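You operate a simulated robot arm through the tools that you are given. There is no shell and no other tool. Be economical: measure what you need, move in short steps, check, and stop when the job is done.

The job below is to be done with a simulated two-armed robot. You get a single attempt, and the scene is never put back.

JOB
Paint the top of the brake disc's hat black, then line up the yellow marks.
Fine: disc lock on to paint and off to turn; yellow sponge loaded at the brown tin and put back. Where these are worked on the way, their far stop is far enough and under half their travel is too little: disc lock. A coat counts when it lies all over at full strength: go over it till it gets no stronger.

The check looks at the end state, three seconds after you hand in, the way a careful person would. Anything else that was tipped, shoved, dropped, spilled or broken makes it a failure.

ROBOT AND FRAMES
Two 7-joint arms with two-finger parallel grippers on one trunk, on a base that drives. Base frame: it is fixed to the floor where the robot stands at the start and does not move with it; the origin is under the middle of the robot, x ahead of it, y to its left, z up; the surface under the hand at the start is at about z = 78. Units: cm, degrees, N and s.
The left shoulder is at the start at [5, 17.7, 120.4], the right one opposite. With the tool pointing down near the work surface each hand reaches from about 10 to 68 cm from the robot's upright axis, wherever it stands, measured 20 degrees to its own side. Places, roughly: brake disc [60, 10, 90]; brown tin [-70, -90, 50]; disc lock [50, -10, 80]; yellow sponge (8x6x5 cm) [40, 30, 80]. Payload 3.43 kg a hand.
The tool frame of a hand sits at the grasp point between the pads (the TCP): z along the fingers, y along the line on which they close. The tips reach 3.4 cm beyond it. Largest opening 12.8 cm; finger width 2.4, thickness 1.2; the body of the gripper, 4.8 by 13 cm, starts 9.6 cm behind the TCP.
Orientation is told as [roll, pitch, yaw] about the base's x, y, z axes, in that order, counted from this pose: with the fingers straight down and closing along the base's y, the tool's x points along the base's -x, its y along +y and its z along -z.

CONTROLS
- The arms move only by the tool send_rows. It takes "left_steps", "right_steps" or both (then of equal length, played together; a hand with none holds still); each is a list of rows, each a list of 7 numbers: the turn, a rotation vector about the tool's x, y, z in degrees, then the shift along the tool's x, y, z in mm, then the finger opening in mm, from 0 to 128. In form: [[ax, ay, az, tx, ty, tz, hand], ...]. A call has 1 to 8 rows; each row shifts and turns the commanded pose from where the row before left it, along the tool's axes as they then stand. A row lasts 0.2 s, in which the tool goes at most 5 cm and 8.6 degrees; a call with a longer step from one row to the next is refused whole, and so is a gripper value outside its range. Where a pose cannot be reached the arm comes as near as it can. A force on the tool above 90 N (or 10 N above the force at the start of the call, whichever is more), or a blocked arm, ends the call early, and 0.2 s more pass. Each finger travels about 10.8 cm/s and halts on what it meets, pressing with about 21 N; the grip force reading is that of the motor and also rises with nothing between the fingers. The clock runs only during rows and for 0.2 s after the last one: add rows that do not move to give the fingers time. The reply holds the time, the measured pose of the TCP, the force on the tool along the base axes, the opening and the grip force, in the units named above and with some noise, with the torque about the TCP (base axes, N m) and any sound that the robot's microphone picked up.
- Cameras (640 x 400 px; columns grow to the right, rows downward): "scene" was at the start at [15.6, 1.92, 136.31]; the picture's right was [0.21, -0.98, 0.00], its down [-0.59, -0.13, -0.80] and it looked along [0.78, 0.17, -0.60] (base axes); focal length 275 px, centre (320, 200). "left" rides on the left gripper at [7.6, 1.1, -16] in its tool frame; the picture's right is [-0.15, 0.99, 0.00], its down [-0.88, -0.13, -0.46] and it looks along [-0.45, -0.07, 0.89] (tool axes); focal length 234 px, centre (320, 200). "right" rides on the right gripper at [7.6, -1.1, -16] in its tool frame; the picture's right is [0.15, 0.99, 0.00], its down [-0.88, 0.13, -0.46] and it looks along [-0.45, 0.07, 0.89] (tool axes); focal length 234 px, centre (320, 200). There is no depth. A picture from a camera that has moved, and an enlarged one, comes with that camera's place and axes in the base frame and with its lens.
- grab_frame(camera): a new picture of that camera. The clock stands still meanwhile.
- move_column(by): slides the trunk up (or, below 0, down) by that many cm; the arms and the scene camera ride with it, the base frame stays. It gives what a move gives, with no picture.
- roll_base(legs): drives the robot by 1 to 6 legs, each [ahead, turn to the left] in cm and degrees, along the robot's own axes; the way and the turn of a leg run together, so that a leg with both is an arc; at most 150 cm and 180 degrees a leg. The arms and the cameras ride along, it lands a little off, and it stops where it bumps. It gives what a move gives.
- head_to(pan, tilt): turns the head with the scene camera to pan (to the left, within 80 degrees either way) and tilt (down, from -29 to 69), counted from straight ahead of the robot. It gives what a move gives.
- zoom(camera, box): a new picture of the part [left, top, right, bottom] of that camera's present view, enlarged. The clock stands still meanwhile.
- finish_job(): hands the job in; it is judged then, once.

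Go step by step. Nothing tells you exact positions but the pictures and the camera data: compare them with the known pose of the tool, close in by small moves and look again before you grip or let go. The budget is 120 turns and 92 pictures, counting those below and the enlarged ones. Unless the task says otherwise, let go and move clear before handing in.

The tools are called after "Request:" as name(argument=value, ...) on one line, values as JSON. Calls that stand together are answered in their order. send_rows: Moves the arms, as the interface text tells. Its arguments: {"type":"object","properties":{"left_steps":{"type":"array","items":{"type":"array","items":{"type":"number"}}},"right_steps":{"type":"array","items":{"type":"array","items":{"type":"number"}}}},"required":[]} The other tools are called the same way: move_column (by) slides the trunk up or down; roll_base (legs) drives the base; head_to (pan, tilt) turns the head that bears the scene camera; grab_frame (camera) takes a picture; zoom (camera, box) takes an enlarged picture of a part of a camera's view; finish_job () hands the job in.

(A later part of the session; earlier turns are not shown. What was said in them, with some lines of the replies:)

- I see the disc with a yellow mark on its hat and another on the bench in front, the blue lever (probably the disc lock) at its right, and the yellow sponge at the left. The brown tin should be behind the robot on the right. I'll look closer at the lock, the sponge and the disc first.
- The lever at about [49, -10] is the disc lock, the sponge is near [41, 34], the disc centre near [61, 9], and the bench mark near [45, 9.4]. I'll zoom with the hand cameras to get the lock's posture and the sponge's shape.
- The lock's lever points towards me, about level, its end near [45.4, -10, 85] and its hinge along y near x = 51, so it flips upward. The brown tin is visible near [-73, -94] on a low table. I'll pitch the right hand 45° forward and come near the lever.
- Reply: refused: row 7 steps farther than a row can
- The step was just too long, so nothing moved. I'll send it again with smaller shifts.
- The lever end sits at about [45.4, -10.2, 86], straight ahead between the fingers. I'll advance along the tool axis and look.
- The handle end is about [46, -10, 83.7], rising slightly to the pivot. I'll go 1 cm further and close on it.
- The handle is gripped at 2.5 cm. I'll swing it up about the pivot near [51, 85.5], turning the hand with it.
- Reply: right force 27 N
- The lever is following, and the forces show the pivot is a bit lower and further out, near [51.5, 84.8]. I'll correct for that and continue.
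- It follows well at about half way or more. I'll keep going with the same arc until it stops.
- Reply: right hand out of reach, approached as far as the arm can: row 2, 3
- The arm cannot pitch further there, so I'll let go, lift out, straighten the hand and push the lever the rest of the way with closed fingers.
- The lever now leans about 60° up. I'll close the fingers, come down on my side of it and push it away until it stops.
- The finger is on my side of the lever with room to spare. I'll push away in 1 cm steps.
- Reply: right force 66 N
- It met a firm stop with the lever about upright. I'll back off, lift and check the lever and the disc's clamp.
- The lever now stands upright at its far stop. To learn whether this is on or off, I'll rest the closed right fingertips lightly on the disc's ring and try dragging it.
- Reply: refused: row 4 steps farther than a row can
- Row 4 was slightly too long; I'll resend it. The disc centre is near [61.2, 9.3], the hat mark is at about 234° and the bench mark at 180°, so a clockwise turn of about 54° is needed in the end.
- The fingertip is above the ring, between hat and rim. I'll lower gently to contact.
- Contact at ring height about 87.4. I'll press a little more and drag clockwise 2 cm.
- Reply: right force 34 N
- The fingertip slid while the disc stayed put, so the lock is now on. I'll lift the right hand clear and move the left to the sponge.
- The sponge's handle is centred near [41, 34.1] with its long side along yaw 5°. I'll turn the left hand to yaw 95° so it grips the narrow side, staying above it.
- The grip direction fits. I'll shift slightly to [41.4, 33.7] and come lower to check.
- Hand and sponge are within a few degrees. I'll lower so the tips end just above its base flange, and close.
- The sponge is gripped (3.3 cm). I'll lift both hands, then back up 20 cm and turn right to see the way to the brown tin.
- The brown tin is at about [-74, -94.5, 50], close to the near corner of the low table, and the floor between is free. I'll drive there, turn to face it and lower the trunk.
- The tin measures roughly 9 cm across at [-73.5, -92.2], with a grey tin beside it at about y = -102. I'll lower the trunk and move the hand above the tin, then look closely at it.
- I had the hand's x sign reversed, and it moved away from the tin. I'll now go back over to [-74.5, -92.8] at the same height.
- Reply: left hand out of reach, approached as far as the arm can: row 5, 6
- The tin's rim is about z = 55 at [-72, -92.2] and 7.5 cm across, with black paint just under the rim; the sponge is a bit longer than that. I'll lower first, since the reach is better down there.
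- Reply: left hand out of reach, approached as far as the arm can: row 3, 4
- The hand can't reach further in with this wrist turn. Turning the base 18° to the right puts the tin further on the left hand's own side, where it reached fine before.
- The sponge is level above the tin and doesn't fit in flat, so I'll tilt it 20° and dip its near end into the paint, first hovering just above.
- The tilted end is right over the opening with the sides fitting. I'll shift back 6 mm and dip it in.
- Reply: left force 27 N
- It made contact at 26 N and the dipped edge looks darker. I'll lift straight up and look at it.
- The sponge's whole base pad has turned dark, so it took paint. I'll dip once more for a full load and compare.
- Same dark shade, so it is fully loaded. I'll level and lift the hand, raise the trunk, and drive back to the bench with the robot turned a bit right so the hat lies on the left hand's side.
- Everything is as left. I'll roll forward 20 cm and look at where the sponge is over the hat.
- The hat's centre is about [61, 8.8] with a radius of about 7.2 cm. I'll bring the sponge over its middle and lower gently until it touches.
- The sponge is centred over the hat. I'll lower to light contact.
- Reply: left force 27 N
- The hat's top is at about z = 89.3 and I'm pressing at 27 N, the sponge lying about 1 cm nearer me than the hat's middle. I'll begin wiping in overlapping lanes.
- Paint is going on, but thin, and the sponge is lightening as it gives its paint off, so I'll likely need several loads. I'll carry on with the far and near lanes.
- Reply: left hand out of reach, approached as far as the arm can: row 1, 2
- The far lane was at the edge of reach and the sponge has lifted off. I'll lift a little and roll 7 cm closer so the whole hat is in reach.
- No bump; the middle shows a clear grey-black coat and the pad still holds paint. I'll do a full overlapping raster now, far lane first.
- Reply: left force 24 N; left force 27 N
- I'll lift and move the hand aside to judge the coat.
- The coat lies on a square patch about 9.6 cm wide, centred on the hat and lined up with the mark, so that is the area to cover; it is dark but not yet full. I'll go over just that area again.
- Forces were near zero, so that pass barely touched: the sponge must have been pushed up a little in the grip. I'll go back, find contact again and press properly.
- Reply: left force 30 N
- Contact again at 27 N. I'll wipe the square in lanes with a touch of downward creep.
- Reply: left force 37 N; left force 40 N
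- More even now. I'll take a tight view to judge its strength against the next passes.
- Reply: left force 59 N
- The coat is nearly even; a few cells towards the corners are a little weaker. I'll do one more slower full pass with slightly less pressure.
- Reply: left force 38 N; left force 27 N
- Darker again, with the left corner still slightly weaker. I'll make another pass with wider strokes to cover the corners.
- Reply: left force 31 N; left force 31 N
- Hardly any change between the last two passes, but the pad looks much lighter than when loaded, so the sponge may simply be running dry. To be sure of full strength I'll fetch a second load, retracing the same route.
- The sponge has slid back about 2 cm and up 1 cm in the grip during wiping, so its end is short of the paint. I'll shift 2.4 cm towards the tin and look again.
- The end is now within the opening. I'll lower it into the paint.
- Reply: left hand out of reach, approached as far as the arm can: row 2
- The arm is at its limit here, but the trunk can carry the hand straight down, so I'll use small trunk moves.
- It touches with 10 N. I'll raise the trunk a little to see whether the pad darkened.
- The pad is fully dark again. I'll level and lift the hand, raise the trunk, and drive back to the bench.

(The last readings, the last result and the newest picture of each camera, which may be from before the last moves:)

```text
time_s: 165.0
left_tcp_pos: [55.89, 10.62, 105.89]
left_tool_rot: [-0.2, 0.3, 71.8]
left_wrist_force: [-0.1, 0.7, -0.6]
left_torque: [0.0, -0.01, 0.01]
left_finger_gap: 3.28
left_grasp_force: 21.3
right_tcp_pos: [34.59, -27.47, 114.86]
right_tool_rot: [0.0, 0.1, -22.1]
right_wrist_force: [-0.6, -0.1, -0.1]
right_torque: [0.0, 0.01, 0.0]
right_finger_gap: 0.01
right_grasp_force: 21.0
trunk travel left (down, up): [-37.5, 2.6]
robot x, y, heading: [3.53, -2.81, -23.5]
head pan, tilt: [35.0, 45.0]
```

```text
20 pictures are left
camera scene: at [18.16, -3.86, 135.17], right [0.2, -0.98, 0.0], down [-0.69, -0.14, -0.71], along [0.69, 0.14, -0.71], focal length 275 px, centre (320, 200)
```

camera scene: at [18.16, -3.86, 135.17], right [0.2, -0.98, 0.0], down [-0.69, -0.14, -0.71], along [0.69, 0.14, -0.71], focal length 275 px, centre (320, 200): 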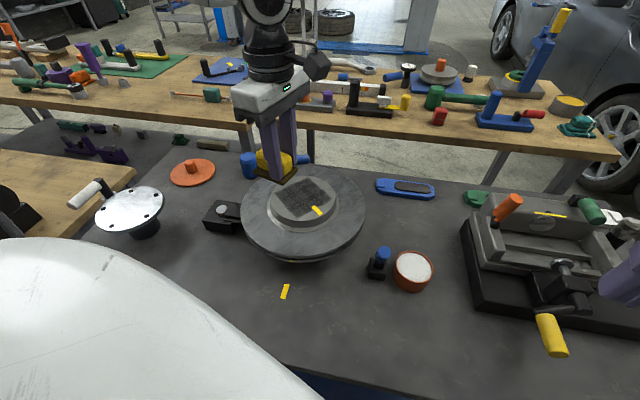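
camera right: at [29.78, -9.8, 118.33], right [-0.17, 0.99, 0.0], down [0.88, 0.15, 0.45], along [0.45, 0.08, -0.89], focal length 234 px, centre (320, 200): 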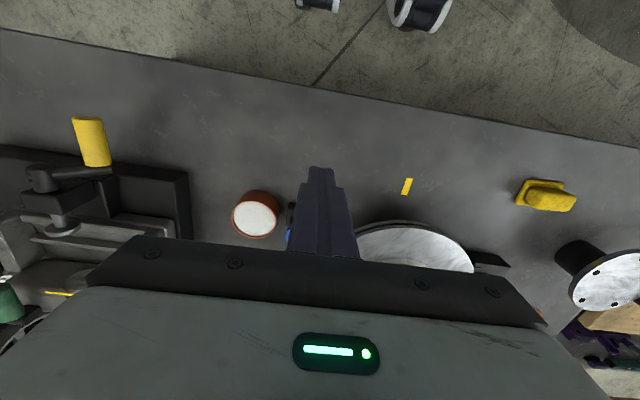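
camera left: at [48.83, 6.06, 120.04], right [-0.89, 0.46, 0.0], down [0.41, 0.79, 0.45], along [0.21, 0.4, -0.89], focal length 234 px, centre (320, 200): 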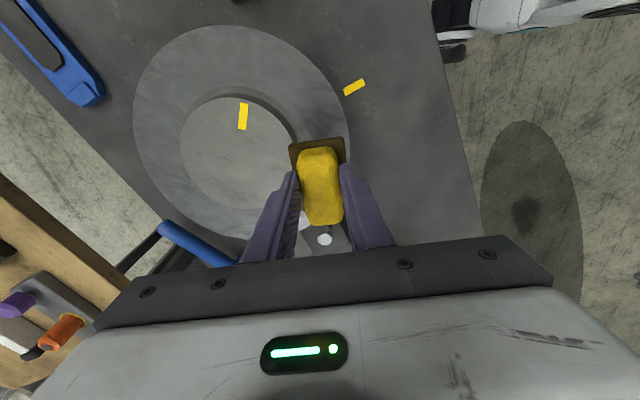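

Everything is in place. I'll lower onto the hat again, allowing for the sponge's shift in the grip, and wipe the square in lanes.

Request:
send_rows(left_steps=[[0, 0, 0, 0, -32, 38, 15], [0, 0, 0, 0, 0, 40, 15], [0, 0, 0, 0, 0, 38, 15], [0, 0, 0, 0, 0, 5, 15], [0, 0, 0, -18, 0, 0, 15], [0, 0, 0, 36, 0, 0, 15], [0, 0, 0, 36, 0, 0, 15], [0, 0, 0, 0, -30, 0, 15]])

Request:
send_rows(left_steps=[[0, 0, 0, -36, 0, 0, 15], [0, 0, 0, -36, 0, 0, 15], [0, 0, 0, 0, -32, 0, 15], [0, 0, 0, 36, 0, 0, 15], [0, 0, 0, 36, 0, 0, 15], [0, 0, 0, 0, 20, 0, 15], [0, 0, 0, -36, 0, 0, 15], [0, 0, 0, -36, 0, 0, 15]])

Request:
send_rows(left_steps=[[0, 0, 0, 0, 30, 0, 15], [0, 0, 0, 36, 0, 0, 15], [0, 0, 0, 36, 0, 0, 15], [0, 0, 0, 0, -40, 0, 15], [0, 0, 0, -36, 0, 0, 15], [0, 0, 0, -36, 0, 0, 15], [0, 0, 0, 0, 30, 0, 15], [0, 0, 0, 36, 0, 0, 15]])

Request:
send_rows(left_steps=[[0, 0, 0, 0, 0, -45, 15], [0, 0, 0, -40, 0, -20, 15], [0, 0, 0, -45, 0, 0, 15], [0, 0, 0, -45, 0, 0, 15], [0, 0, 0, 0, 0, 0, 15]])

Request:
zoom(camera="scene", box=[256, 165, 352, 225])

```text
time_s: 166.8
left_tcp_pos: [59.06, 3.28, 94.18]
left_tool_rot: [0.2, 0.2, 71.5]
left_wrist_force: [-27.4, 11.2, 38.4]
left_torque: [0.25, 0.8, 0.01]
left_finger_gap: 3.33
left_grasp_force: 20.8
right_tcp_pos: [34.06, -27.49, 115.02]
right_tool_rot: [0.3, -0.2, -22.1]
right_wrist_force: [-0.2, 0.0, 0.0]
right_torque: [0.02, -0.01, -0.03]
right_finger_gap: 0.0
right_grasp_force: 21.4
trunk travel left (down, up): [-37.5, 2.6]
robot x, y, heading: [3.8, -2.74, -23.6]
head pan, tilt: [35.0, 45.0]
```

```text
time_s: 168.6
left_tcp_pos: [63.13, 9.48, 94.19]
left_tool_rot: [-0.4, 0.5, 71.7]
left_wrist_force: [-7.1, -14.1, 23.9]
left_torque: [-0.35, 0.71, 0.43]
left_finger_gap: 3.31
left_grasp_force: 20.4
right_tcp_pos: [34.44, -27.59, 115.04]
right_tool_rot: [0.2, -0.1, -22.2]
right_wrist_force: [0.2, -0.4, 0.5]
right_torque: [0.0, -0.02, 0.0]
right_finger_gap: 0.0
right_grasp_force: 20.6
trunk travel left (down, up): [-37.5, 2.6]
robot x, y, heading: [3.68, -2.81, -23.4]
head pan, tilt: [35.0, 45.0]
```

```text
time_s: 170.4
left_tcp_pos: [60.6, 7.8, 94.19]
left_tool_rot: [-0.4, -0.5, 72.0]
left_wrist_force: [9.2, 29.1, 38.8]
left_torque: [0.86, 0.18, -0.25]
left_finger_gap: 3.29
left_grasp_force: 21.5
right_tcp_pos: [34.52, -27.4, 115.03]
right_tool_rot: [0.2, 0.1, -22.0]
right_wrist_force: [0.2, 0.0, -0.6]
right_torque: [0.06, -0.01, 0.0]
right_finger_gap: 0.0
right_grasp_force: 21.1
trunk travel left (down, up): [-37.5, 2.6]
robot x, y, heading: [3.6, -2.76, -23.3]
head pan, tilt: [35.0, 45.0]
```

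```text
time_s: 171.6
left_tcp_pos: [64.66, 19.52, 100.22]
left_tool_rot: [-0.2, 0.1, 71.7]
left_wrist_force: [0.0, -0.9, 0.4]
left_torque: [-0.01, 0.0, -0.01]
left_finger_gap: 3.32
left_grasp_force: 21.1
right_tcp_pos: [34.64, -27.49, 114.91]
right_tool_rot: [0.1, 0.0, -22.1]
right_wrist_force: [0.3, 0.4, 0.5]
right_torque: [0.05, -0.01, -0.01]
right_finger_gap: 0.01
right_grasp_force: 21.0
trunk travel left (down, up): [-37.5, 2.6]
robot x, y, heading: [3.74, -2.98, -23.5]
head pan, tilt: [35.0, 45.0]
```

```text
6.67 times, centred on (304, 195) of scene
camera zoom: at [18.15, -3.91, 135.17], right [0.2, -0.98, 0.0], down [-0.69, -0.14, -0.71], along [0.69, 0.14, -0.71], focal length 1835 px, centre (427, 233)
```

zoom: 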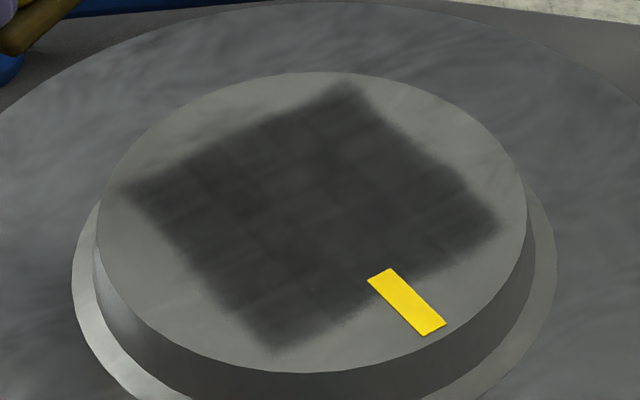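

The coat looks the same strength as before and more even, so the middle is at full strength. The corners of the square were only just reached, so I'll run one last lap around the border.

Request:
send_rows(left_steps=[[0, 0, 0, 45, 0, 0, 15], [0, 0, 0, 45, 15, 14, 15], [0, 0, 0, 0, 0, 46, 15], [0, 0, 0, 0, 0, 5, 15], [0, 0, 0, 0, -25, 0, 15], [0, 0, 0, 0, -40, 0, 15], [0, 0, 0, 30, 0, 0, 15], [0, 0, 0, 30, 0, 0, 15]])

Request:
send_rows(left_steps=[[0, 0, 0, 20, 20, 0, 15], [0, 0, 0, 0, 30, 0, 15], [0, 0, 0, -20, 34, 0, 15], [0, 0, 0, -30, 0, 0, 15], [0, 0, 0, -25, 0, 0, 15], [0, 0, 0, 25, 0, 0, 15], [0, 0, 0, 25, 0, 0, 15], [0, 0, 0, 0, -40, 0, 15]])

Request:
send_rows(left_steps=[[0, 0, 0, 25, -24, 0, 15], [0, 0, 0, -25, -20, 0, 15], [0, 0, 0, -30, 0, 0, 15], [0, 0, 0, -25, 0, 0, 15], [0, 0, 0, 0, 40, 0, 15], [0, 0, 0, 0, 25, 0, 15], [0, 0, 0, 40, 0, 0, 15]])

Request:
send_rows(left_steps=[[0, 0, 0, 0, 0, -45, 15], [0, 0, 0, -40, 0, -20, 15], [0, 0, 0, -45, 0, 0, 15], [0, 0, 0, -45, 0, 0, 15], [0, 0, 0, 0, 0, 0, 15]])

Request:
zoom(camera="scene", box=[256, 165, 352, 225])

```text
time_s: 173.4
left_tcp_pos: [64.61, 3.76, 94.14]
left_tool_rot: [-0.6, 0.2, 71.8]
left_wrist_force: [7.4, 15.5, 26.7]
left_torque: [0.77, 0.2, -0.25]
left_finger_gap: 3.31
left_grasp_force: 20.9
right_tcp_pos: [34.47, -27.31, 114.99]
right_tool_rot: [0.1, 0.0, -22.0]
right_wrist_force: [-0.5, -0.5, 0.5]
right_torque: [0.03, 0.03, 0.0]
right_finger_gap: 0.01
right_grasp_force: 20.7
trunk travel left (down, up): [-37.5, 2.6]
robot x, y, heading: [3.58, -2.68, -23.4]
head pan, tilt: [35.0, 45.0]
```

```text
time_s: 175.2
left_tcp_pos: [59.65, 5.24, 94.07]
left_tool_rot: [0.1, 0.3, 71.4]
left_wrist_force: [-25.4, 2.8, 32.1]
left_torque: [0.16, 0.77, 0.04]
left_finger_gap: 3.3
left_grasp_force: 21.2
right_tcp_pos: [34.09, -27.53, 115.06]
right_tool_rot: [0.4, -0.1, -22.1]
right_wrist_force: [0.2, -0.4, 0.1]
right_torque: [-0.03, 0.0, -0.04]
right_finger_gap: 0.0
right_grasp_force: 21.0
trunk travel left (down, up): [-37.5, 2.6]
robot x, y, heading: [3.77, -2.6, -23.3]
head pan, tilt: [35.0, 45.0]
```

```text
time_s: 176.8
left_tcp_pos: [58.99, 8.12, 94.19]
left_tool_rot: [-0.2, -0.4, 71.9]
left_wrist_force: [6.5, 27.6, 37.2]
left_torque: [0.85, 0.14, -0.22]
left_finger_gap: 3.32
left_grasp_force: 20.7
right_tcp_pos: [34.29, -27.41, 115.0]
right_tool_rot: [0.2, 0.0, -22.1]
right_wrist_force: [-1.4, -0.6, -0.2]
right_torque: [0.07, 0.01, 0.01]
right_finger_gap: 0.0
right_grasp_force: 20.7
trunk travel left (down, up): [-37.5, 2.6]
robot x, y, heading: [3.72, -2.46, -23.4]
head pan, tilt: [35.0, 45.0]
```

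```text
time_s: 178.0
left_tcp_pos: [63.19, 20.0, 100.27]
left_tool_rot: [-0.2, 0.2, 71.6]
left_wrist_force: [0.4, -0.2, -1.3]
left_torque: [-0.01, -0.02, 0.02]
left_finger_gap: 3.28
left_grasp_force: 20.7
right_tcp_pos: [34.52, -27.42, 114.88]
right_tool_rot: [0.1, 0.0, -22.1]
right_wrist_force: [0.3, 0.6, 0.8]
right_torque: [0.01, 0.0, 0.0]
right_finger_gap: 0.0
right_grasp_force: 21.6
trunk travel left (down, up): [-37.5, 2.6]
robot x, y, heading: [3.39, -2.41, -23.6]
head pan, tilt: [35.0, 45.0]
```

```text
6.67 times, centred on (304, 195) of scene
camera zoom: at [18.15, -3.91, 135.17], right [0.2, -0.98, 0.0], down [-0.69, -0.14, -0.71], along [0.69, 0.14, -0.71], focal length 1835 px, centre (427, 233)
```

zoom: 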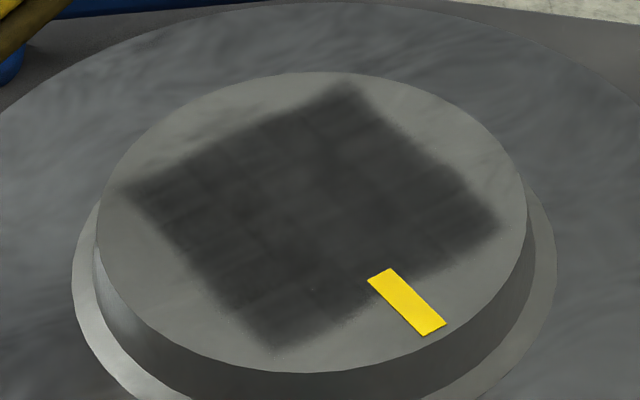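

No further darkening, so the coat is at full strength. Now I'll turn the base back to face the bench squarely and bring the sponge over its original place.

Request:
send_rows(left_steps=[[0, 0, 0, 0, 0, -45, 15], [0, 0, 0, 0, 0, -45, 15], [0, 0, 0, 0, 0, 0, 15]])

Request:
roll_base(legs=[[0, 23.5]])

```text
time_s: 178.8
left_tcp_pos: [63.11, 20.18, 109.37]
left_tool_rot: [-0.2, 0.2, 71.7]
left_wrist_force: [-0.6, -0.5, -0.9]
left_torque: [-0.01, 0.03, -0.01]
left_finger_gap: 3.3
left_grasp_force: 21.2
right_tcp_pos: [34.53, -27.45, 114.85]
right_tool_rot: [0.1, 0.2, -22.0]
right_wrist_force: [-0.7, -0.3, -0.1]
right_torque: [-0.01, 0.03, -0.01]
right_finger_gap: 0.02
right_grasp_force: 20.5
trunk travel left (down, up): [-37.5, 2.6]
robot x, y, heading: [3.9, -3.09, -23.3]
head pan, tilt: [35.0, 45.0]
```

```text
time_s: 180.4
left_tcp_pos: [49.02, 41.89, 109.28]
left_tool_rot: [-0.2, 0.3, 95.2]
left_wrist_force: [0.0, 0.4, -0.6]
left_torque: [-0.01, 0.0, 0.02]
left_finger_gap: 3.29
left_grasp_force: 21.5
right_tcp_pos: [41.75, -13.16, 114.81]
right_tool_rot: [0.2, 0.1, 1.3]
right_wrist_force: [0.2, 0.3, 1.3]
right_torque: [-0.04, -0.03, -0.01]
right_finger_gap: 0.02
right_grasp_force: 20.9
trunk travel left (down, up): [-37.5, 2.6]
robot x, y, heading: [3.71, -2.86, 0.0]
head pan, tilt: [35.0, 45.0]
```

Request:
send_rows(left_steps=[[0, 0, 0, 32, 28, 0, 15], [0, 0, 0, 32, 28, 0, 15], [0, 0, 0, 28, 26, 0, 15], [0, 0, 0, 0, 0, 45, 15], [0, 0, 0, 0, 0, 45, 15], [0, 0, 0, 0, 0, 45, 15], [0, 0, 0, 0, 0, 90, 15]])

Request:
head_to(pan=25, tilt=50)

```text
refused: row 7 steps farther than a row can; nothing moved
```

```text
time_s: 181.2
left_tcp_pos: [49.1, 41.96, 109.25]
left_tool_rot: [-0.1, 0.2, 95.1]
left_wrist_force: [-0.3, 0.0, -0.2]
left_torque: [0.0, -0.02, -0.01]
left_finger_gap: 3.27
left_grasp_force: 20.7
right_tcp_pos: [41.99, -13.06, 114.84]
right_tool_rot: [0.1, 0.2, 1.2]
right_wrist_force: [1.1, -0.3, 0.2]
right_torque: [0.01, 0.01, -0.01]
right_finger_gap: 0.0
right_grasp_force: 20.5
trunk travel left (down, up): [-37.5, 2.6]
robot x, y, heading: [3.73, -2.43, 0.1]
head pan, tilt: [25.0, 50.0]
```

Request:
send_rows(left_steps=[[0, 0, 0, 32, 28, 0, 15], [0, 0, 0, 32, 28, 0, 15], [0, 0, 0, 28, 26, 0, 15], [0, 0, 0, 0, 0, 45, 15], [0, 0, 0, 0, 0, 45, 15], [0, 0, 0, 0, 0, 45, 15], [0, 0, 0, 0, 0, 90, 15]])

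```text
refused: row 7 steps farther than a row can; nothing moved
```

That row was a typing slip (9 cm in one row); I'll send the right sizes.

Request:
send_rows(left_steps=[[0, 0, 0, 32, 28, 0, 15], [0, 0, 0, 32, 28, 0, 15], [0, 0, 0, 28, 26, 0, 15], [0, 0, 0, 0, 0, 45, 15], [0, 0, 0, 0, 0, 45, 15], [0, 0, 0, 0, 0, 45, 15], [0, 0, 0, 0, 0, 45, 15], [0, 0, 0, 0, 0, 40, 15]])

Request:
zoom(camera="scene", box=[210, 200, 402, 320])

```text
time_s: 183.0
left_tcp_pos: [41.92, 32.1, 87.22]
left_tool_rot: [-0.3, 0.2, 95.1]
left_wrist_force: [-0.1, -0.8, 0.0]
left_torque: [0.0, 0.03, -0.02]
left_finger_gap: 3.29
left_grasp_force: 21.0
right_tcp_pos: [41.9, -13.02, 114.88]
right_tool_rot: [0.2, 0.2, 1.2]
right_wrist_force: [0.1, 0.6, 0.4]
right_torque: [0.01, 0.01, 0.0]
right_finger_gap: 0.02
right_grasp_force: 21.0
trunk travel left (down, up): [-37.5, 2.6]
robot x, y, heading: [3.57, -2.35, -0.1]
head pan, tilt: [25.0, 50.0]
```

```text
3.33 times, centred on (306, 260) of scene
camera zoom: at [17.79, 0.58, 134.47], right [0.42, -0.91, 0.0], down [-0.69, -0.32, -0.64], along [0.58, 0.27, -0.77], focal length 918 px, centre (367, 0)
```

zoom: 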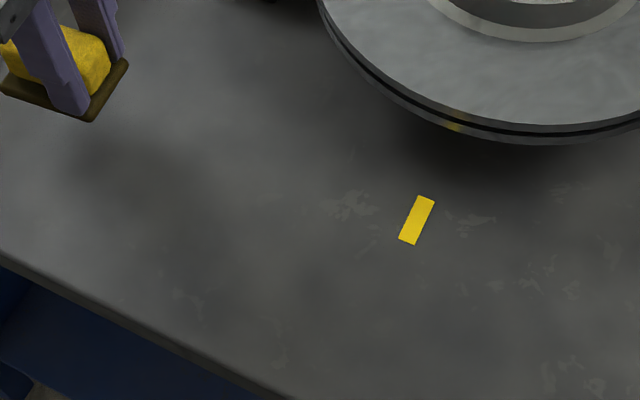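

The sponge is above its old spot with free bench under it. I'll lower until it touches.

Request:
send_rows(left_steps=[[0, 0, 0, 0, 0, 25, 15], [0, 0, 0, 0, 0, 10, 15], [0, 0, 0, 0, 0, 4, 15], [0, 0, 0, 0, 0, 3, 15], [0, 0, 0, 0, 0, 0, 15]])

```text
time_s: 184.2
left_tcp_pos: [41.66, 31.94, 83.04]
left_tool_rot: [-0.2, 0.2, 95.0]
left_wrist_force: [0.3, -0.6, -0.5]
left_torque: [0.01, -0.04, 0.03]
left_finger_gap: 3.3
left_grasp_force: 21.7
right_tcp_pos: [41.9, -13.02, 114.94]
right_tool_rot: [0.2, 0.1, 1.2]
right_wrist_force: [-0.6, 0.1, 0.0]
right_torque: [0.01, 0.0, 0.0]
right_finger_gap: 0.0
right_grasp_force: 21.2
trunk travel left (down, up): [-37.5, 2.6]
robot x, y, heading: [3.38, -2.85, 0.2]
head pan, tilt: [25.0, 50.0]
```

Request:
send_rows(left_steps=[[0, 0, 0, 0, 0, 3, 15], [0, 0, 0, 0, 0, 3, 15], [0, 0, 0, 0, 0, 0, 15]])

Request:
zoom(camera="left", box=[200, 80, 440, 230])

```text
time_s: 185.0
left_tcp_pos: [41.78, 31.98, 82.58]
left_tool_rot: [-0.3, 0.2, 95.1]
left_wrist_force: [-0.5, -0.5, -0.5]
left_torque: [-0.01, -0.03, 0.04]
left_finger_gap: 3.3
left_grasp_force: 20.7
right_tcp_pos: [41.91, -13.13, 114.81]
right_tool_rot: [0.1, 0.1, 1.3]
right_wrist_force: [-0.8, 0.1, 0.6]
right_torque: [0.0, 0.0, -0.01]
right_finger_gap: 0.01
right_grasp_force: 21.3
trunk travel left (down, up): [-37.5, 2.6]
robot x, y, heading: [3.91, -2.83, 0.3]
head pan, tilt: [25.0, 50.0]
```

```text
2.67 times, centred on (320, 155) of left
camera zoom: at [41.33, 24.32, 98.55], right [-1.0, 0.06, -0.01], down [0.05, 0.89, 0.45], along [0.03, 0.45, -0.89], focal length 624 px, centre (320, 320)
```

zoom: 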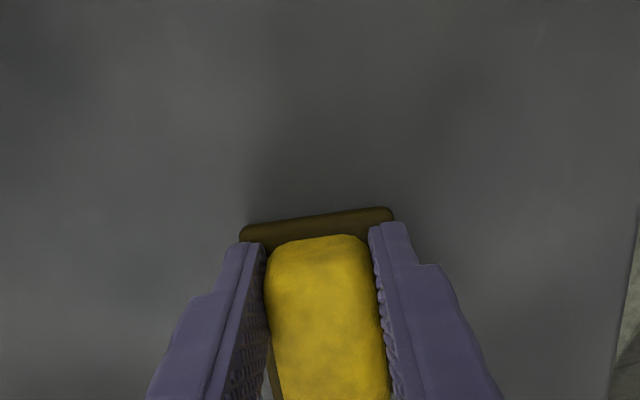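

Request:
send_rows(left_steps=[[0, 0, 0, 0, 0, 3, 15], [0, 0, 0, 0, 0, 2, 15], [0, 0, 0, 0, 0, 0, 15]])

```text
time_s: 185.8
left_tcp_pos: [41.84, 31.99, 82.39]
left_tool_rot: [-0.6, 0.1, 95.1]
left_wrist_force: [-5.4, 8.7, 45.2]
left_torque: [0.2, 0.85, -0.02]
left_finger_gap: 3.32
left_grasp_force: 21.1
right_tcp_pos: [41.72, -13.36, 115.02]
right_tool_rot: [0.2, 0.0, 1.3]
right_wrist_force: [-0.8, 0.1, 0.5]
right_torque: [0.01, -0.02, -0.04]
right_finger_gap: 0.01
right_grasp_force: 21.1
trunk travel left (down, up): [-37.5, 2.6]
robot x, y, heading: [3.98, -2.97, -0.0]
head pan, tilt: [25.0, 50.0]
```

It is down. I'll ease off, open, lift away and look.

Request:
send_rows(left_steps=[[0, 0, 0, 0, 0, -3, 15], [0, 0, 0, 0, 0, 0, 40], [0, 0, 0, 0, 0, 0, 60], [0, 0, 0, 0, 0, 0, 60], [0, 0, 0, 0, 0, -45, 60], [0, 0, 0, 0, 0, -45, 60], [0, 0, 0, 0, 0, -45, 60], [0, 0, 0, 0, 0, 0, 60]])

Request:
grab_frame(camera="left")

```text
time_s: 187.6
left_tcp_pos: [41.54, 32.23, 95.83]
left_tool_rot: [-0.1, 0.3, 95.1]
left_wrist_force: [0.1, 0.3, -0.5]
left_torque: [-0.05, 0.03, -0.02]
left_finger_gap: 6.01
left_grasp_force: 0.1
right_tcp_pos: [41.96, -13.09, 114.9]
right_tool_rot: [0.1, 0.3, 1.3]
right_wrist_force: [-0.8, 0.3, 0.8]
right_torque: [-0.02, -0.01, -0.01]
right_finger_gap: 0.0
right_grasp_force: 21.4
trunk travel left (down, up): [-37.5, 2.6]
robot x, y, heading: [3.35, -2.01, 0.2]
head pan, tilt: [25.0, 50.0]
```

```text
15 pictures are left
camera left: at [41.15, 24.49, 111.94], right [-1.0, 0.06, 0.0], down [0.05, 0.89, 0.45], along [0.03, 0.45, -0.89], focal length 234 px, centre (320, 200)
```

left: 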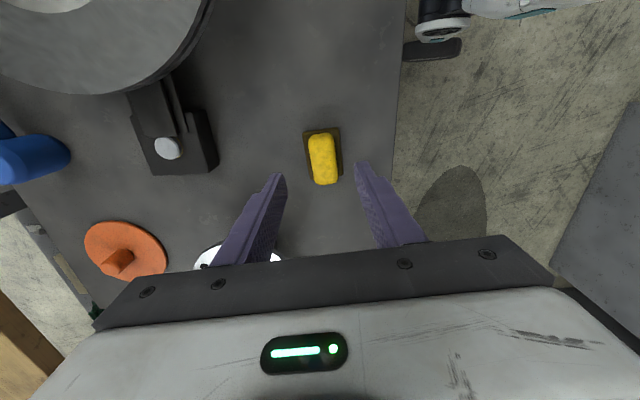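

The sponge is back at its old spot, about [41.5, 33.6]. Next I'll take the lock off: the right closed fingertip goes behind the upright lever and pulls it back towards me.

Request:
send_rows(right_steps=[[0, 0, 0, -47, 10, 0, 0], [0, 0, 0, -47, 10, 0, 0], [0, 0, 0, -47, 13, 0, 0], [0, 0, 0, 0, 0, 45, 0], [0, 0, 0, 0, 0, 45, 0], [0, 0, 0, 0, 0, 45, 0], [0, 0, 0, 0, 0, 0, 0]])

Request:
head_to(pan=-5, tilt=45)

Request:
grab_frame(camera="scene")

```text
time_s: 189.2
left_tcp_pos: [41.73, 32.14, 95.86]
left_tool_rot: [-0.2, 0.2, 95.1]
left_wrist_force: [-0.6, -0.9, -0.1]
left_torque: [0.01, -0.01, 0.02]
left_finger_gap: 6.0
left_grasp_force: 0.0
right_tcp_pos: [55.88, -9.54, 101.39]
right_tool_rot: [0.1, 0.1, 1.3]
right_wrist_force: [0.1, 0.3, -1.0]
right_torque: [-0.01, -0.02, -0.01]
right_finger_gap: 0.0
right_grasp_force: 21.1
trunk travel left (down, up): [-37.5, 2.6]
robot x, y, heading: [3.66, -2.9, 0.0]
head pan, tilt: [25.0, 50.0]
```

```text
time_s: 190.1
left_tcp_pos: [41.67, 32.11, 96.0]
left_tool_rot: [-0.2, 0.2, 95.2]
left_wrist_force: [0.1, 0.0, 0.0]
left_torque: [-0.01, 0.02, 0.0]
left_finger_gap: 5.98
left_grasp_force: 0.1
right_tcp_pos: [55.87, -9.47, 101.49]
right_tool_rot: [0.1, 0.1, 1.3]
right_wrist_force: [0.0, -0.2, -0.3]
right_torque: [0.03, -0.01, 0.0]
right_finger_gap: 0.02
right_grasp_force: 20.7
trunk travel left (down, up): [-37.5, 2.6]
robot x, y, heading: [3.61, -2.86, 0.2]
head pan, tilt: [-5.0, 45.0]
```

```text
14 pictures are left
camera scene: at [18.87, -3.41, 135.17], right [-0.09, -1.0, 0.0], down [-0.7, 0.06, -0.71], along [0.7, -0.06, -0.71], focal length 275 px, centre (320, 200)
```

scene: 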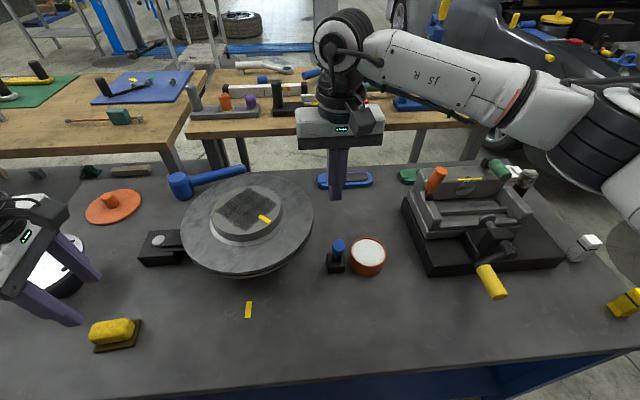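

The tip is behind the lever. I'll lower it to handle height and pull towards me.

Request:
send_rows(right_steps=[[0, 0, 0, 0, 0, 45, 0], [0, 0, 0, 0, 0, 40, 0], [0, 0, 0, 0, -4, 20, 0], [0, 0, 0, 15, 0, 0, 0], [0, 0, 0, 12, 0, 0, 0], [0, 0, 0, 12, 0, 0, 0], [0, 0, 0, 12, 0, 0, 0], [0, 0, 0, 12, 0, 0, 0]])

Request:
send_rows(right_steps=[[0, 0, 0, 12, 0, 0, 0], [0, 0, 0, 12, 0, 0, 0], [0, 0, 0, 0, 0, 0, 0]])

Request:
zoom(camera="scene", box=[274, 190, 402, 270])

```text
time_s: 191.9
left_tcp_pos: [41.63, 32.19, 95.9]
left_tool_rot: [-0.2, 0.2, 95.1]
left_wrist_force: [0.3, -0.3, -0.1]
left_torque: [-0.02, -0.02, 0.02]
left_finger_gap: 6.02
left_grasp_force: 0.1
right_tcp_pos: [49.57, -9.91, 90.73]
right_tool_rot: [0.0, 0.2, 1.3]
right_wrist_force: [-0.4, -0.3, 0.4]
right_torque: [0.0, 0.03, 0.01]
right_finger_gap: 0.01
right_grasp_force: 20.7
trunk travel left (down, up): [-37.5, 2.6]
robot x, y, heading: [3.51, -2.57, -0.2]
head pan, tilt: [-5.0, 45.0]
```

```text
time_s: 192.7
left_tcp_pos: [41.6, 32.21, 95.89]
left_tool_rot: [-0.2, 0.2, 95.0]
left_wrist_force: [-0.2, 0.2, 0.1]
left_torque: [0.01, 0.01, -0.01]
left_finger_gap: 6.03
left_grasp_force: 0.1
right_tcp_pos: [47.11, -10.13, 90.73]
right_tool_rot: [0.1, 0.1, 1.3]
right_wrist_force: [-1.3, 0.3, -0.8]
right_torque: [0.0, 0.03, -0.01]
right_finger_gap: 0.0
right_grasp_force: 20.6
trunk travel left (down, up): [-37.5, 2.6]
robot x, y, heading: [3.64, -2.53, -0.3]
head pan, tilt: [-5.0, 45.0]
```

```text
5.00 times, centred on (338, 230) of scene
camera zoom: at [18.87, -3.41, 135.17], right [-0.09, -1.0, 0.0], down [-0.7, 0.06, -0.71], along [0.7, -0.06, -0.71], focal length 1376 px, centre (230, 50)
```

zoom: 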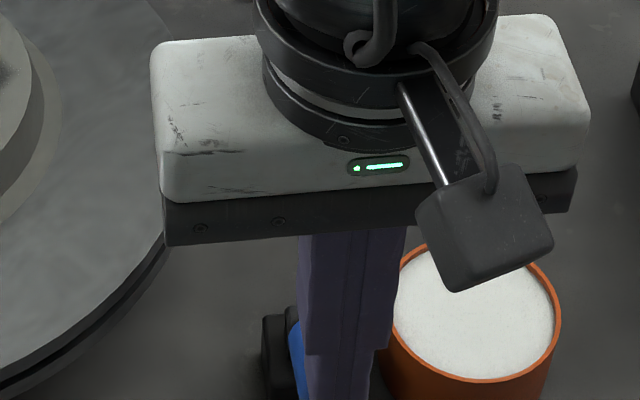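

The lever came along freely. I'll press straight down on it to bring it to its original stop.

Request:
send_rows(right_steps=[[0, 0, 0, 0, 0, 8, 0], [0, 0, 0, 0, 0, 8, 0], [0, 0, 0, 0, 0, 6, 0], [0, 0, 0, 0, 0, 6, 0], [0, 0, 0, 0, 0, 0, 0]])

```text
time_s: 193.9
left_tcp_pos: [41.67, 32.14, 95.89]
left_tool_rot: [-0.3, 0.1, 95.1]
left_wrist_force: [0.4, 0.7, 1.0]
left_torque: [0.01, -0.02, 0.01]
left_finger_gap: 5.97
left_grasp_force: 0.0
right_tcp_pos: [47.18, -10.07, 88.08]
right_tool_rot: [0.1, 0.1, 1.3]
right_wrist_force: [-1.6, -0.5, 2.9]
right_torque: [-0.04, -0.03, 0.01]
right_finger_gap: 0.01
right_grasp_force: 20.9
trunk travel left (down, up): [-37.5, 2.6]
robot x, y, heading: [3.75, -2.7, 0.2]
head pan, tilt: [-5.0, 45.0]
```

Request:
send_rows(right_steps=[[0, 0, 0, 0, 0, 6, 0], [0, 0, 0, 0, 0, 4, 0], [0, 0, 0, 0, 0, 0, 0]])

```text
time_s: 194.7
left_tcp_pos: [41.19, 32.11, 96.23]
left_tool_rot: [-0.6, 0.2, 95.0]
left_wrist_force: [0.2, -0.5, 0.5]
left_torque: [0.01, -0.03, 0.01]
left_finger_gap: 6.02
left_grasp_force: 0.1
right_tcp_pos: [47.1, -9.98, 87.92]
right_tool_rot: [0.3, -0.6, 1.3]
right_wrist_force: [-14.6, -17.3, 66.5]
right_torque: [-0.58, -0.05, 0.15]
right_finger_gap: 0.0
right_grasp_force: 21.3
trunk travel left (down, up): [-37.5, 2.6]
robot x, y, heading: [3.39, -2.89, -0.2]
head pan, tilt: [-5.0, 45.0]
```

Firm stop at the original position, so the lock should be off. I'll lift, check the lever, and put the fingertip back on the ring at [58.1, -1.7].

Request:
send_rows(right_steps=[[0, 0, 0, 0, 0, -45, 0], [0, 0, 0, 0, 0, -45, 0], [0, 0, 0, -40, 28, 0, 0], [0, 0, 0, -40, 28, 0, 0], [0, 0, 0, -30, 27, 0, 0], [0, 0, 0, 0, 0, 30, 0], [0, 0, 0, 0, 0, 0, 0]])

Request:
grab_frame(camera="scene")

```text
time_s: 196.3
left_tcp_pos: [41.58, 32.15, 95.92]
left_tool_rot: [-0.3, 0.2, 95.0]
left_wrist_force: [-1.1, 0.0, -0.1]
left_torque: [0.03, 0.0, 0.03]
left_finger_gap: 6.0
left_grasp_force: 0.1
right_tcp_pos: [57.83, -1.34, 93.09]
right_tool_rot: [0.1, 0.1, 1.4]
right_wrist_force: [0.4, 0.1, 0.4]
right_torque: [-0.01, 0.0, -0.03]
right_finger_gap: 0.0
right_grasp_force: 21.4
trunk travel left (down, up): [-37.5, 2.6]
robot x, y, heading: [3.76, -2.74, 0.3]
head pan, tilt: [-5.0, 45.0]
```

```text
12 pictures are left
camera scene: at [18.86, -3.39, 135.17], right [-0.09, -1.0, 0.0], down [-0.7, 0.06, -0.71], along [0.7, -0.06, -0.71], focal length 275 px, centre (320, 200)
```

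scene: 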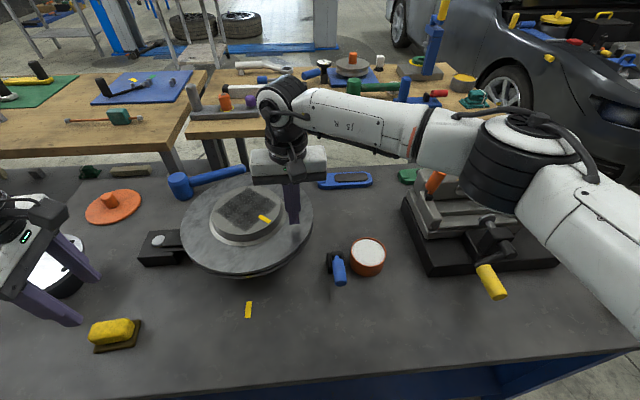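

The lever lies in its first position again. I'll press the fingertip on the ring and drag clockwise along the arc.

Request:
send_rows(right_steps=[[0, 0, 0, 0, 0, 15, 0], [0, 0, 0, 0, 0, 8, 0], [0, 0, 0, 0, 0, 6, 0], [0, 0, 0, 10.6, 5.2, 0, 0], [0, 0, 0, 10, 6.3, 0, 0], [0, 0, 0, 9.3, 7.3, 0, 0], [0, 0, 0, 0, 0, 0, 0]])

Request:
zoom(camera="scene", box=[160, 170, 352, 330])

```text
time_s: 197.9
left_tcp_pos: [41.51, 32.22, 96.05]
left_tool_rot: [-0.5, 0.3, 95.1]
left_wrist_force: [-0.3, 0.1, -0.2]
left_torque: [0.01, 0.01, 0.04]
left_finger_gap: 6.0
left_grasp_force: 0.0
right_tcp_pos: [55.06, 0.68, 90.82]
right_tool_rot: [0.5, -0.5, 1.3]
right_wrist_force: [8.2, 2.9, 37.0]
right_torque: [0.04, 0.12, -0.31]
right_finger_gap: 0.01
right_grasp_force: 20.9
trunk travel left (down, up): [-37.5, 2.6]
robot x, y, heading: [3.81, -2.78, 0.3]
head pan, tilt: [-5.0, 45.0]
```

```text
2.50 times, centred on (256, 250) of scene
camera zoom: at [18.64, -3.4, 135.21], right [-0.09, -1.0, 0.0], down [-0.7, 0.06, -0.71], along [0.71, -0.06, -0.71], focal length 688 px, centre (480, 75)
```

zoom: 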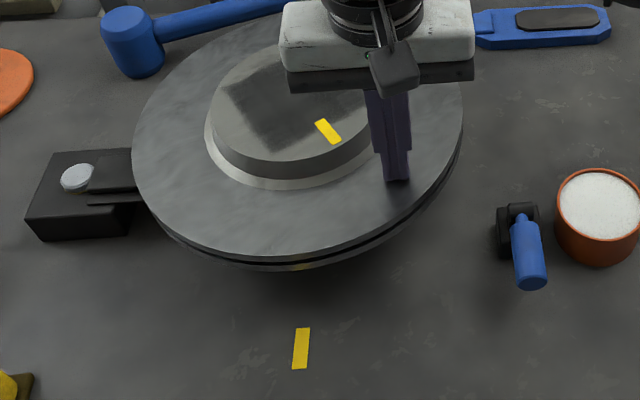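

The disc turns with the fingertip: it has gone about 18°, so the lock is off. I'll carry on along the arc another 24°.

Request:
send_rows(right_steps=[[0, 0, 0, 8.4, 7.9, 0, 0], [0, 0, 0, 7.6, 8.7, 0, 0], [0, 0, 0, 6.6, 9.4, 0, 0], [0, 0, 0, 5.6, 10.1, 0, 0], [0, 0, 0, 0, 0, 0, 0]])

Request:
zoom(camera="scene", box=[160, 170, 352, 330])

```text
time_s: 199.1
left_tcp_pos: [41.42, 32.09, 95.95]
left_tool_rot: [-0.4, 0.2, 95.1]
left_wrist_force: [-0.5, 0.5, 0.0]
left_torque: [0.04, 0.0, -0.04]
left_finger_gap: 6.0
left_grasp_force: 0.1
right_tcp_pos: [52.07, 3.93, 90.86]
right_tool_rot: [0.5, -0.4, 1.4]
right_wrist_force: [5.7, -1.7, 41.9]
right_torque: [-0.15, 0.26, -0.35]
right_finger_gap: 0.01
right_grasp_force: 20.6
trunk travel left (down, up): [-37.5, 2.6]
robot x, y, heading: [3.58, -3.07, 0.3]
head pan, tilt: [-5.0, 45.0]
```

```text
2.50 times, centred on (256, 250) of scene
camera zoom: at [18.58, -3.49, 135.22], right [-0.09, -1.0, 0.0], down [-0.7, 0.06, -0.71], along [0.71, -0.06, -0.71], focal length 688 px, centre (480, 75)
```

zoom: 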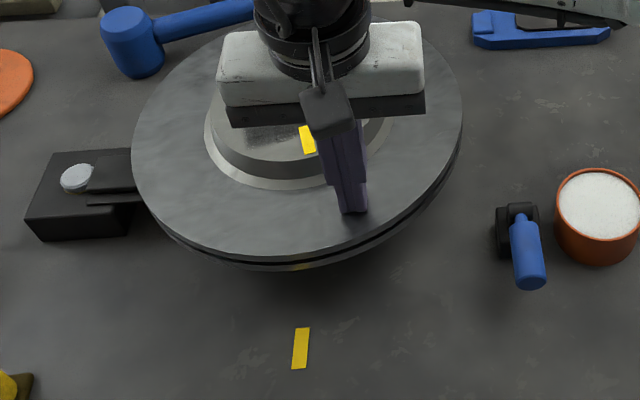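

It's following nicely; by the picture about 18° remain. I'll turn 15° more, then lift to measure properly.

Request:
send_rows(right_steps=[[0, 0, 0, 4.1, 9.1, 0, 0], [0, 0, 0, 3.3, 9.4, 0, 0], [0, 0, 0, 2.5, 9.6, 0, 0], [0, 0, 0, 0, 0, 0, 0], [0, 0, 0, 0, 0, -30, 0], [0, 0, 0, 30, -35, -20, 0], [0, 0, 0, 30, -38, 0, 0], [0, 0, 0, 0, -45, 0, 0]])

Request:
zoom(camera="scene", box=[176, 170, 336, 330])

```text
refused: row 6 steps farther than a row can; nothing moved
```

```text
2.50 times, centred on (256, 250) of scene
camera zoom: at [18.58, -3.49, 135.22], right [-0.09, -1.0, 0.0], down [-0.7, 0.06, -0.71], along [0.71, -0.06, -0.71], focal length 688 px, centre (480, 75)
```

zoom: 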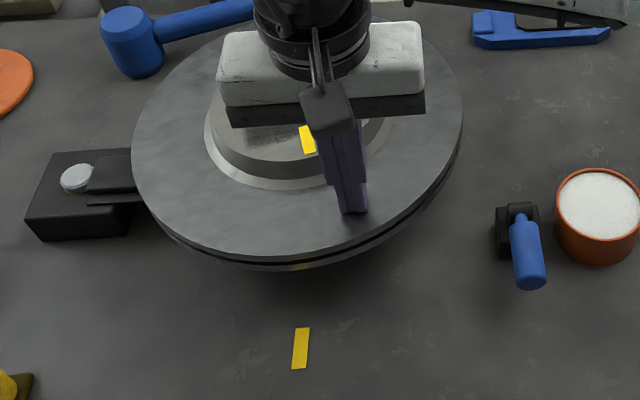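

One lift row was too long; I'll resend it with smaller steps.

Request:
send_rows(right_steps=[[0, 0, 0, 4.1, 9.1, 0, 0], [0, 0, 0, 3.3, 9.4, 0, 0], [0, 0, 0, 2.5, 9.6, 0, 0], [0, 0, 0, 0, 0, 0, 0], [0, 0, 0, 0, 0, -40, 0], [0, 0, 0, 30, -30, -20, 0], [0, 0, 0, 30, -35, 0, 0], [0, 0, 0, 0, -45, 0, 0]])

Request:
send_rows(right_steps=[[0, 0, 0, 0, -30, 0, 0], [0, 0, 0, 0, 0, 0, 0]])

Request:
zoom(camera="scene", box=[180, 180, 308, 320])

```text
time_s: 200.9
left_tcp_pos: [41.64, 32.04, 95.98]
left_tool_rot: [-0.2, 0.1, 95.1]
left_wrist_force: [0.0, 0.7, 0.6]
left_torque: [0.01, 0.01, 0.01]
left_finger_gap: 5.97
left_grasp_force: 0.1
right_tcp_pos: [45.23, -4.54, 96.28]
right_tool_rot: [0.2, 0.2, 1.3]
right_wrist_force: [0.7, -0.7, -0.6]
right_torque: [0.01, -0.01, 0.01]
right_finger_gap: 0.0
right_grasp_force: 20.7
trunk travel left (down, up): [-37.5, 2.6]
robot x, y, heading: [3.7, -3.08, 0.1]
head pan, tilt: [-5.0, 45.0]
```

```text
time_s: 201.5
left_tcp_pos: [41.67, 32.2, 95.81]
left_tool_rot: [-0.1, 0.3, 95.1]
left_wrist_force: [0.1, 0.4, 0.8]
left_torque: [-0.01, 0.03, 0.0]
left_finger_gap: 6.0
left_grasp_force: 0.1
right_tcp_pos: [45.37, -7.54, 96.34]
right_tool_rot: [0.0, 0.1, 1.4]
right_wrist_force: [-1.0, 0.9, -0.3]
right_torque: [-0.01, 0.03, -0.01]
right_finger_gap: 0.0
right_grasp_force: 20.8
trunk travel left (down, up): [-37.5, 2.6]
robot x, y, heading: [3.56, -2.99, 0.2]
head pan, tilt: [-5.0, 45.0]
```

```text
2.86 times, centred on (244, 250) of scene
camera zoom: at [18.87, -3.34, 135.17], right [-0.09, -1.0, 0.0], down [-0.7, 0.06, -0.71], along [0.7, -0.06, -0.71], focal length 786 px, centre (537, 57)
```

zoom: 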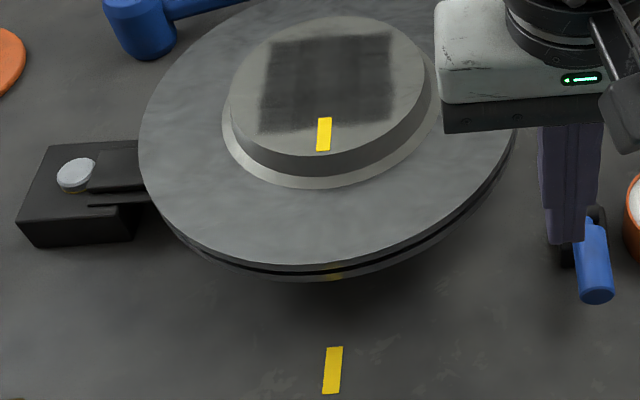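

The mark stands at about 183.6° and the bench mark at about 180.3°, so roughly 3.4° clockwise remain. I'll touch the ring again and nudge about 8 mm including the give.

Request:
send_rows(right_steps=[[0, 0, 0, -22, 44, 0, 0], [0, 0, 0, -22, 44, 0, 0], [0, 0, 0, -22, 44, 0, 0], [0, 0, 0, 0, 0, 40, 0], [0, 0, 0, 0, 0, 12, 0], [0, 0, 0, 0, 0, 8, 0], [0, 0, 0, 1.4, 4, 0, 0], [0, 0, 0, 1.4, 4, 0, 0]])

Request:
send_rows(right_steps=[[0, 0, 0, 0, 0, 0, 0], [0, 0, 0, 0, 0, -20, 0], [0, 0, 0, 0, 0, -30, 0], [0, 0, 0, 22, -44, 0, 0], [0, 0, 0, 22, -44, 0, 0], [0, 0, 0, 22, -44, 0, 0], [0, 0, 0, 0, -20, 0, 0], [0, 0, 0, 0, 0, 0, 0]])

Request:
zoom(camera="scene", box=[180, 180, 308, 320])

```text
time_s: 203.3
left_tcp_pos: [41.56, 32.1, 96.15]
left_tool_rot: [-0.3, 0.1, 95.2]
left_wrist_force: [0.2, 0.0, 0.1]
left_torque: [0.03, 0.0, 0.0]
left_finger_gap: 6.01
left_grasp_force: 0.0
right_tcp_pos: [51.33, 6.64, 90.8]
right_tool_rot: [0.4, -0.5, 1.2]
right_wrist_force: [3.7, -4.6, 42.7]
right_torque: [-0.25, 0.35, -0.46]
right_finger_gap: 0.0
right_grasp_force: 20.9
trunk travel left (down, up): [-37.5, 2.6]
robot x, y, heading: [3.53, -2.38, 0.2]
head pan, tilt: [-5.0, 45.0]
```

```text
time_s: 205.1
left_tcp_pos: [41.68, 32.16, 95.78]
left_tool_rot: [-0.3, 0.2, 95.1]
left_wrist_force: [0.0, -0.3, -0.3]
left_torque: [-0.01, 0.0, 0.0]
left_finger_gap: 6.01
left_grasp_force: 0.2
right_tcp_pos: [45.04, -8.48, 95.14]
right_tool_rot: [0.1, 0.1, 1.3]
right_wrist_force: [0.0, -0.4, -0.4]
right_torque: [0.0, 0.0, 0.0]
right_finger_gap: 0.0
right_grasp_force: 21.1
trunk travel left (down, up): [-37.5, 2.6]
robot x, y, heading: [3.9, -2.86, 0.0]
head pan, tilt: [-5.0, 45.0]
```

```text
2.86 times, centred on (244, 250) of scene
camera zoom: at [18.87, -3.41, 135.17], right [-0.09, -1.0, 0.0], down [-0.7, 0.06, -0.71], along [0.7, -0.06, -0.71], focal length 786 px, centre (537, 57)
```

zoom: 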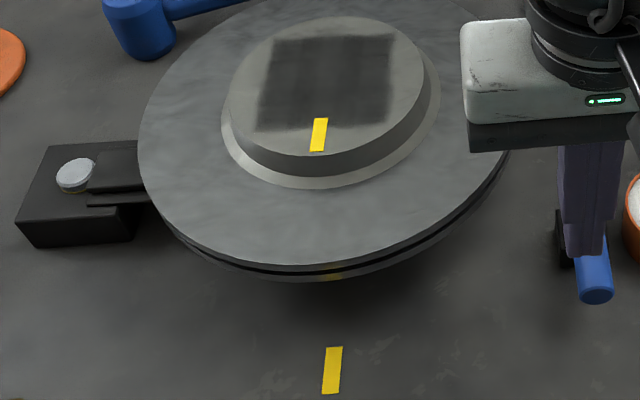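

By the picture the hat mark now points at 180–181° with the bench mark at about 180°, so the marks are lined up. I'll lift both hands clear and take a last look.

Request:
send_rows(right_steps=[[0, 0, 0, 0, 0, -45, 0], [0, 0, 0, 0, 0, -45, 0], [0, 0, 0, 20, -40, -20, 0], [0, 0, 0, 20, -40, 0, 0], [0, 0, 0, 0, -40, 0, 0], [0, 0, 0, 0, 0, 0, 0]], left_steps=[[0, 0, 0, 0, 0, -45, 60], [0, 0, 0, 0, 0, -45, 60], [0, 0, 0, -20, 0, -45, 60], [0, 0, 0, 0, 0, 0, 60], [0, 0, 0, 0, 0, 0, 60], [0, 0, 0, 0, 0, 0, 60]])

Request:
head_to(pan=12, tilt=45)

Request:
grab_frame(camera="scene")

Request:
zoom(camera="scene", box=[250, 180, 410, 300])

```text
time_s: 206.5
left_tcp_pos: [41.53, 34.12, 109.15]
left_tool_rot: [-0.2, 0.3, 95.1]
left_wrist_force: [0.3, 0.2, -0.3]
left_torque: [0.02, 0.01, 0.0]
left_finger_gap: 6.0
left_grasp_force: 0.1
right_tcp_pos: [41.43, -20.89, 106.2]
right_tool_rot: [0.1, 0.1, 1.5]
right_wrist_force: [0.6, 0.0, -0.1]
right_torque: [-0.03, 0.01, 0.01]
right_finger_gap: 0.01
right_grasp_force: 20.7
trunk travel left (down, up): [-37.5, 2.6]
robot x, y, heading: [3.56, -2.72, 0.4]
head pan, tilt: [-5.0, 45.0]
```

```text
time_s: 207.3
left_tcp_pos: [41.45, 34.06, 109.24]
left_tool_rot: [-0.2, 0.3, 95.1]
left_wrist_force: [-0.3, 0.2, 0.0]
left_torque: [-0.02, -0.01, -0.01]
left_finger_gap: 6.03
left_grasp_force: 0.0
right_tcp_pos: [41.54, -21.03, 106.06]
right_tool_rot: [0.0, 0.1, 1.4]
right_wrist_force: [-0.1, 0.9, -0.1]
right_torque: [0.0, 0.01, -0.02]
right_finger_gap: 0.0
right_grasp_force: 20.8
trunk travel left (down, up): [-37.5, 2.6]
robot x, y, heading: [3.56, -2.9, 0.4]
head pan, tilt: [12.0, 45.0]
```

```text
6 pictures are left
camera scene: at [18.72, -1.02, 135.17], right [0.21, -0.98, 0.0], down [-0.69, -0.15, -0.71], along [0.69, 0.15, -0.71], focal length 275 px, centre (320, 200)
```

scene: 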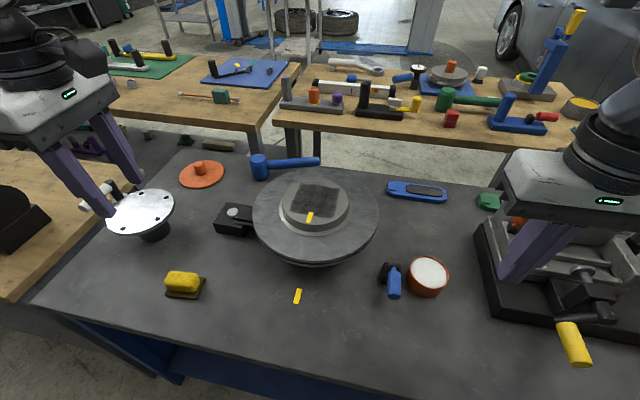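

```text
3.33 times, centred on (330, 240) of scene
camera zoom: at [18.72, -1.02, 135.17], right [0.21, -0.98, 0.0], down [-0.69, -0.15, -0.71], along [0.69, 0.15, -0.71], focal length 918 px, centre (287, 67)
```

zoom: 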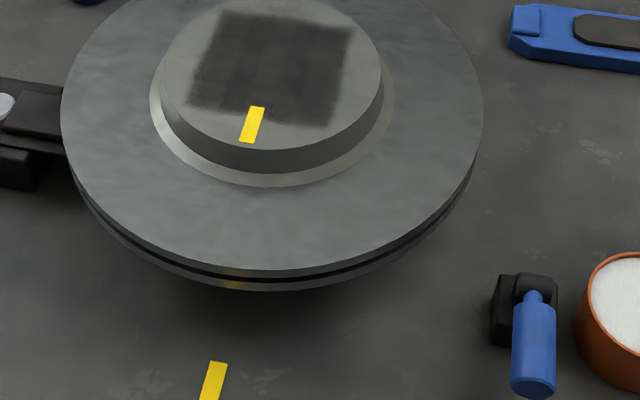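

The scene checks out from this second view: the coat is even, the marks are in line within about a degree, the lock is off, the sponge is back and the hands are clear. I'll hand in.

Request:
finish_job()

```text
The job is handed in.
```

I painted the top of the brake disc's hat black, lined up the yellow marks and handed the job in.

- **Paint:** The paint took only on a square about 9.6 cm across in the middle of the hat, not right out to its edge. I loaded the sponge twice and wiped until the coat got no darker.
- **Marks:** The hat mark points at the bench mark to within about two degrees, judging by the pictures.
- **Lock and sponge:** The disc lock was on while I painted, and I took it off to turn the disc. The sponge is back where it was.
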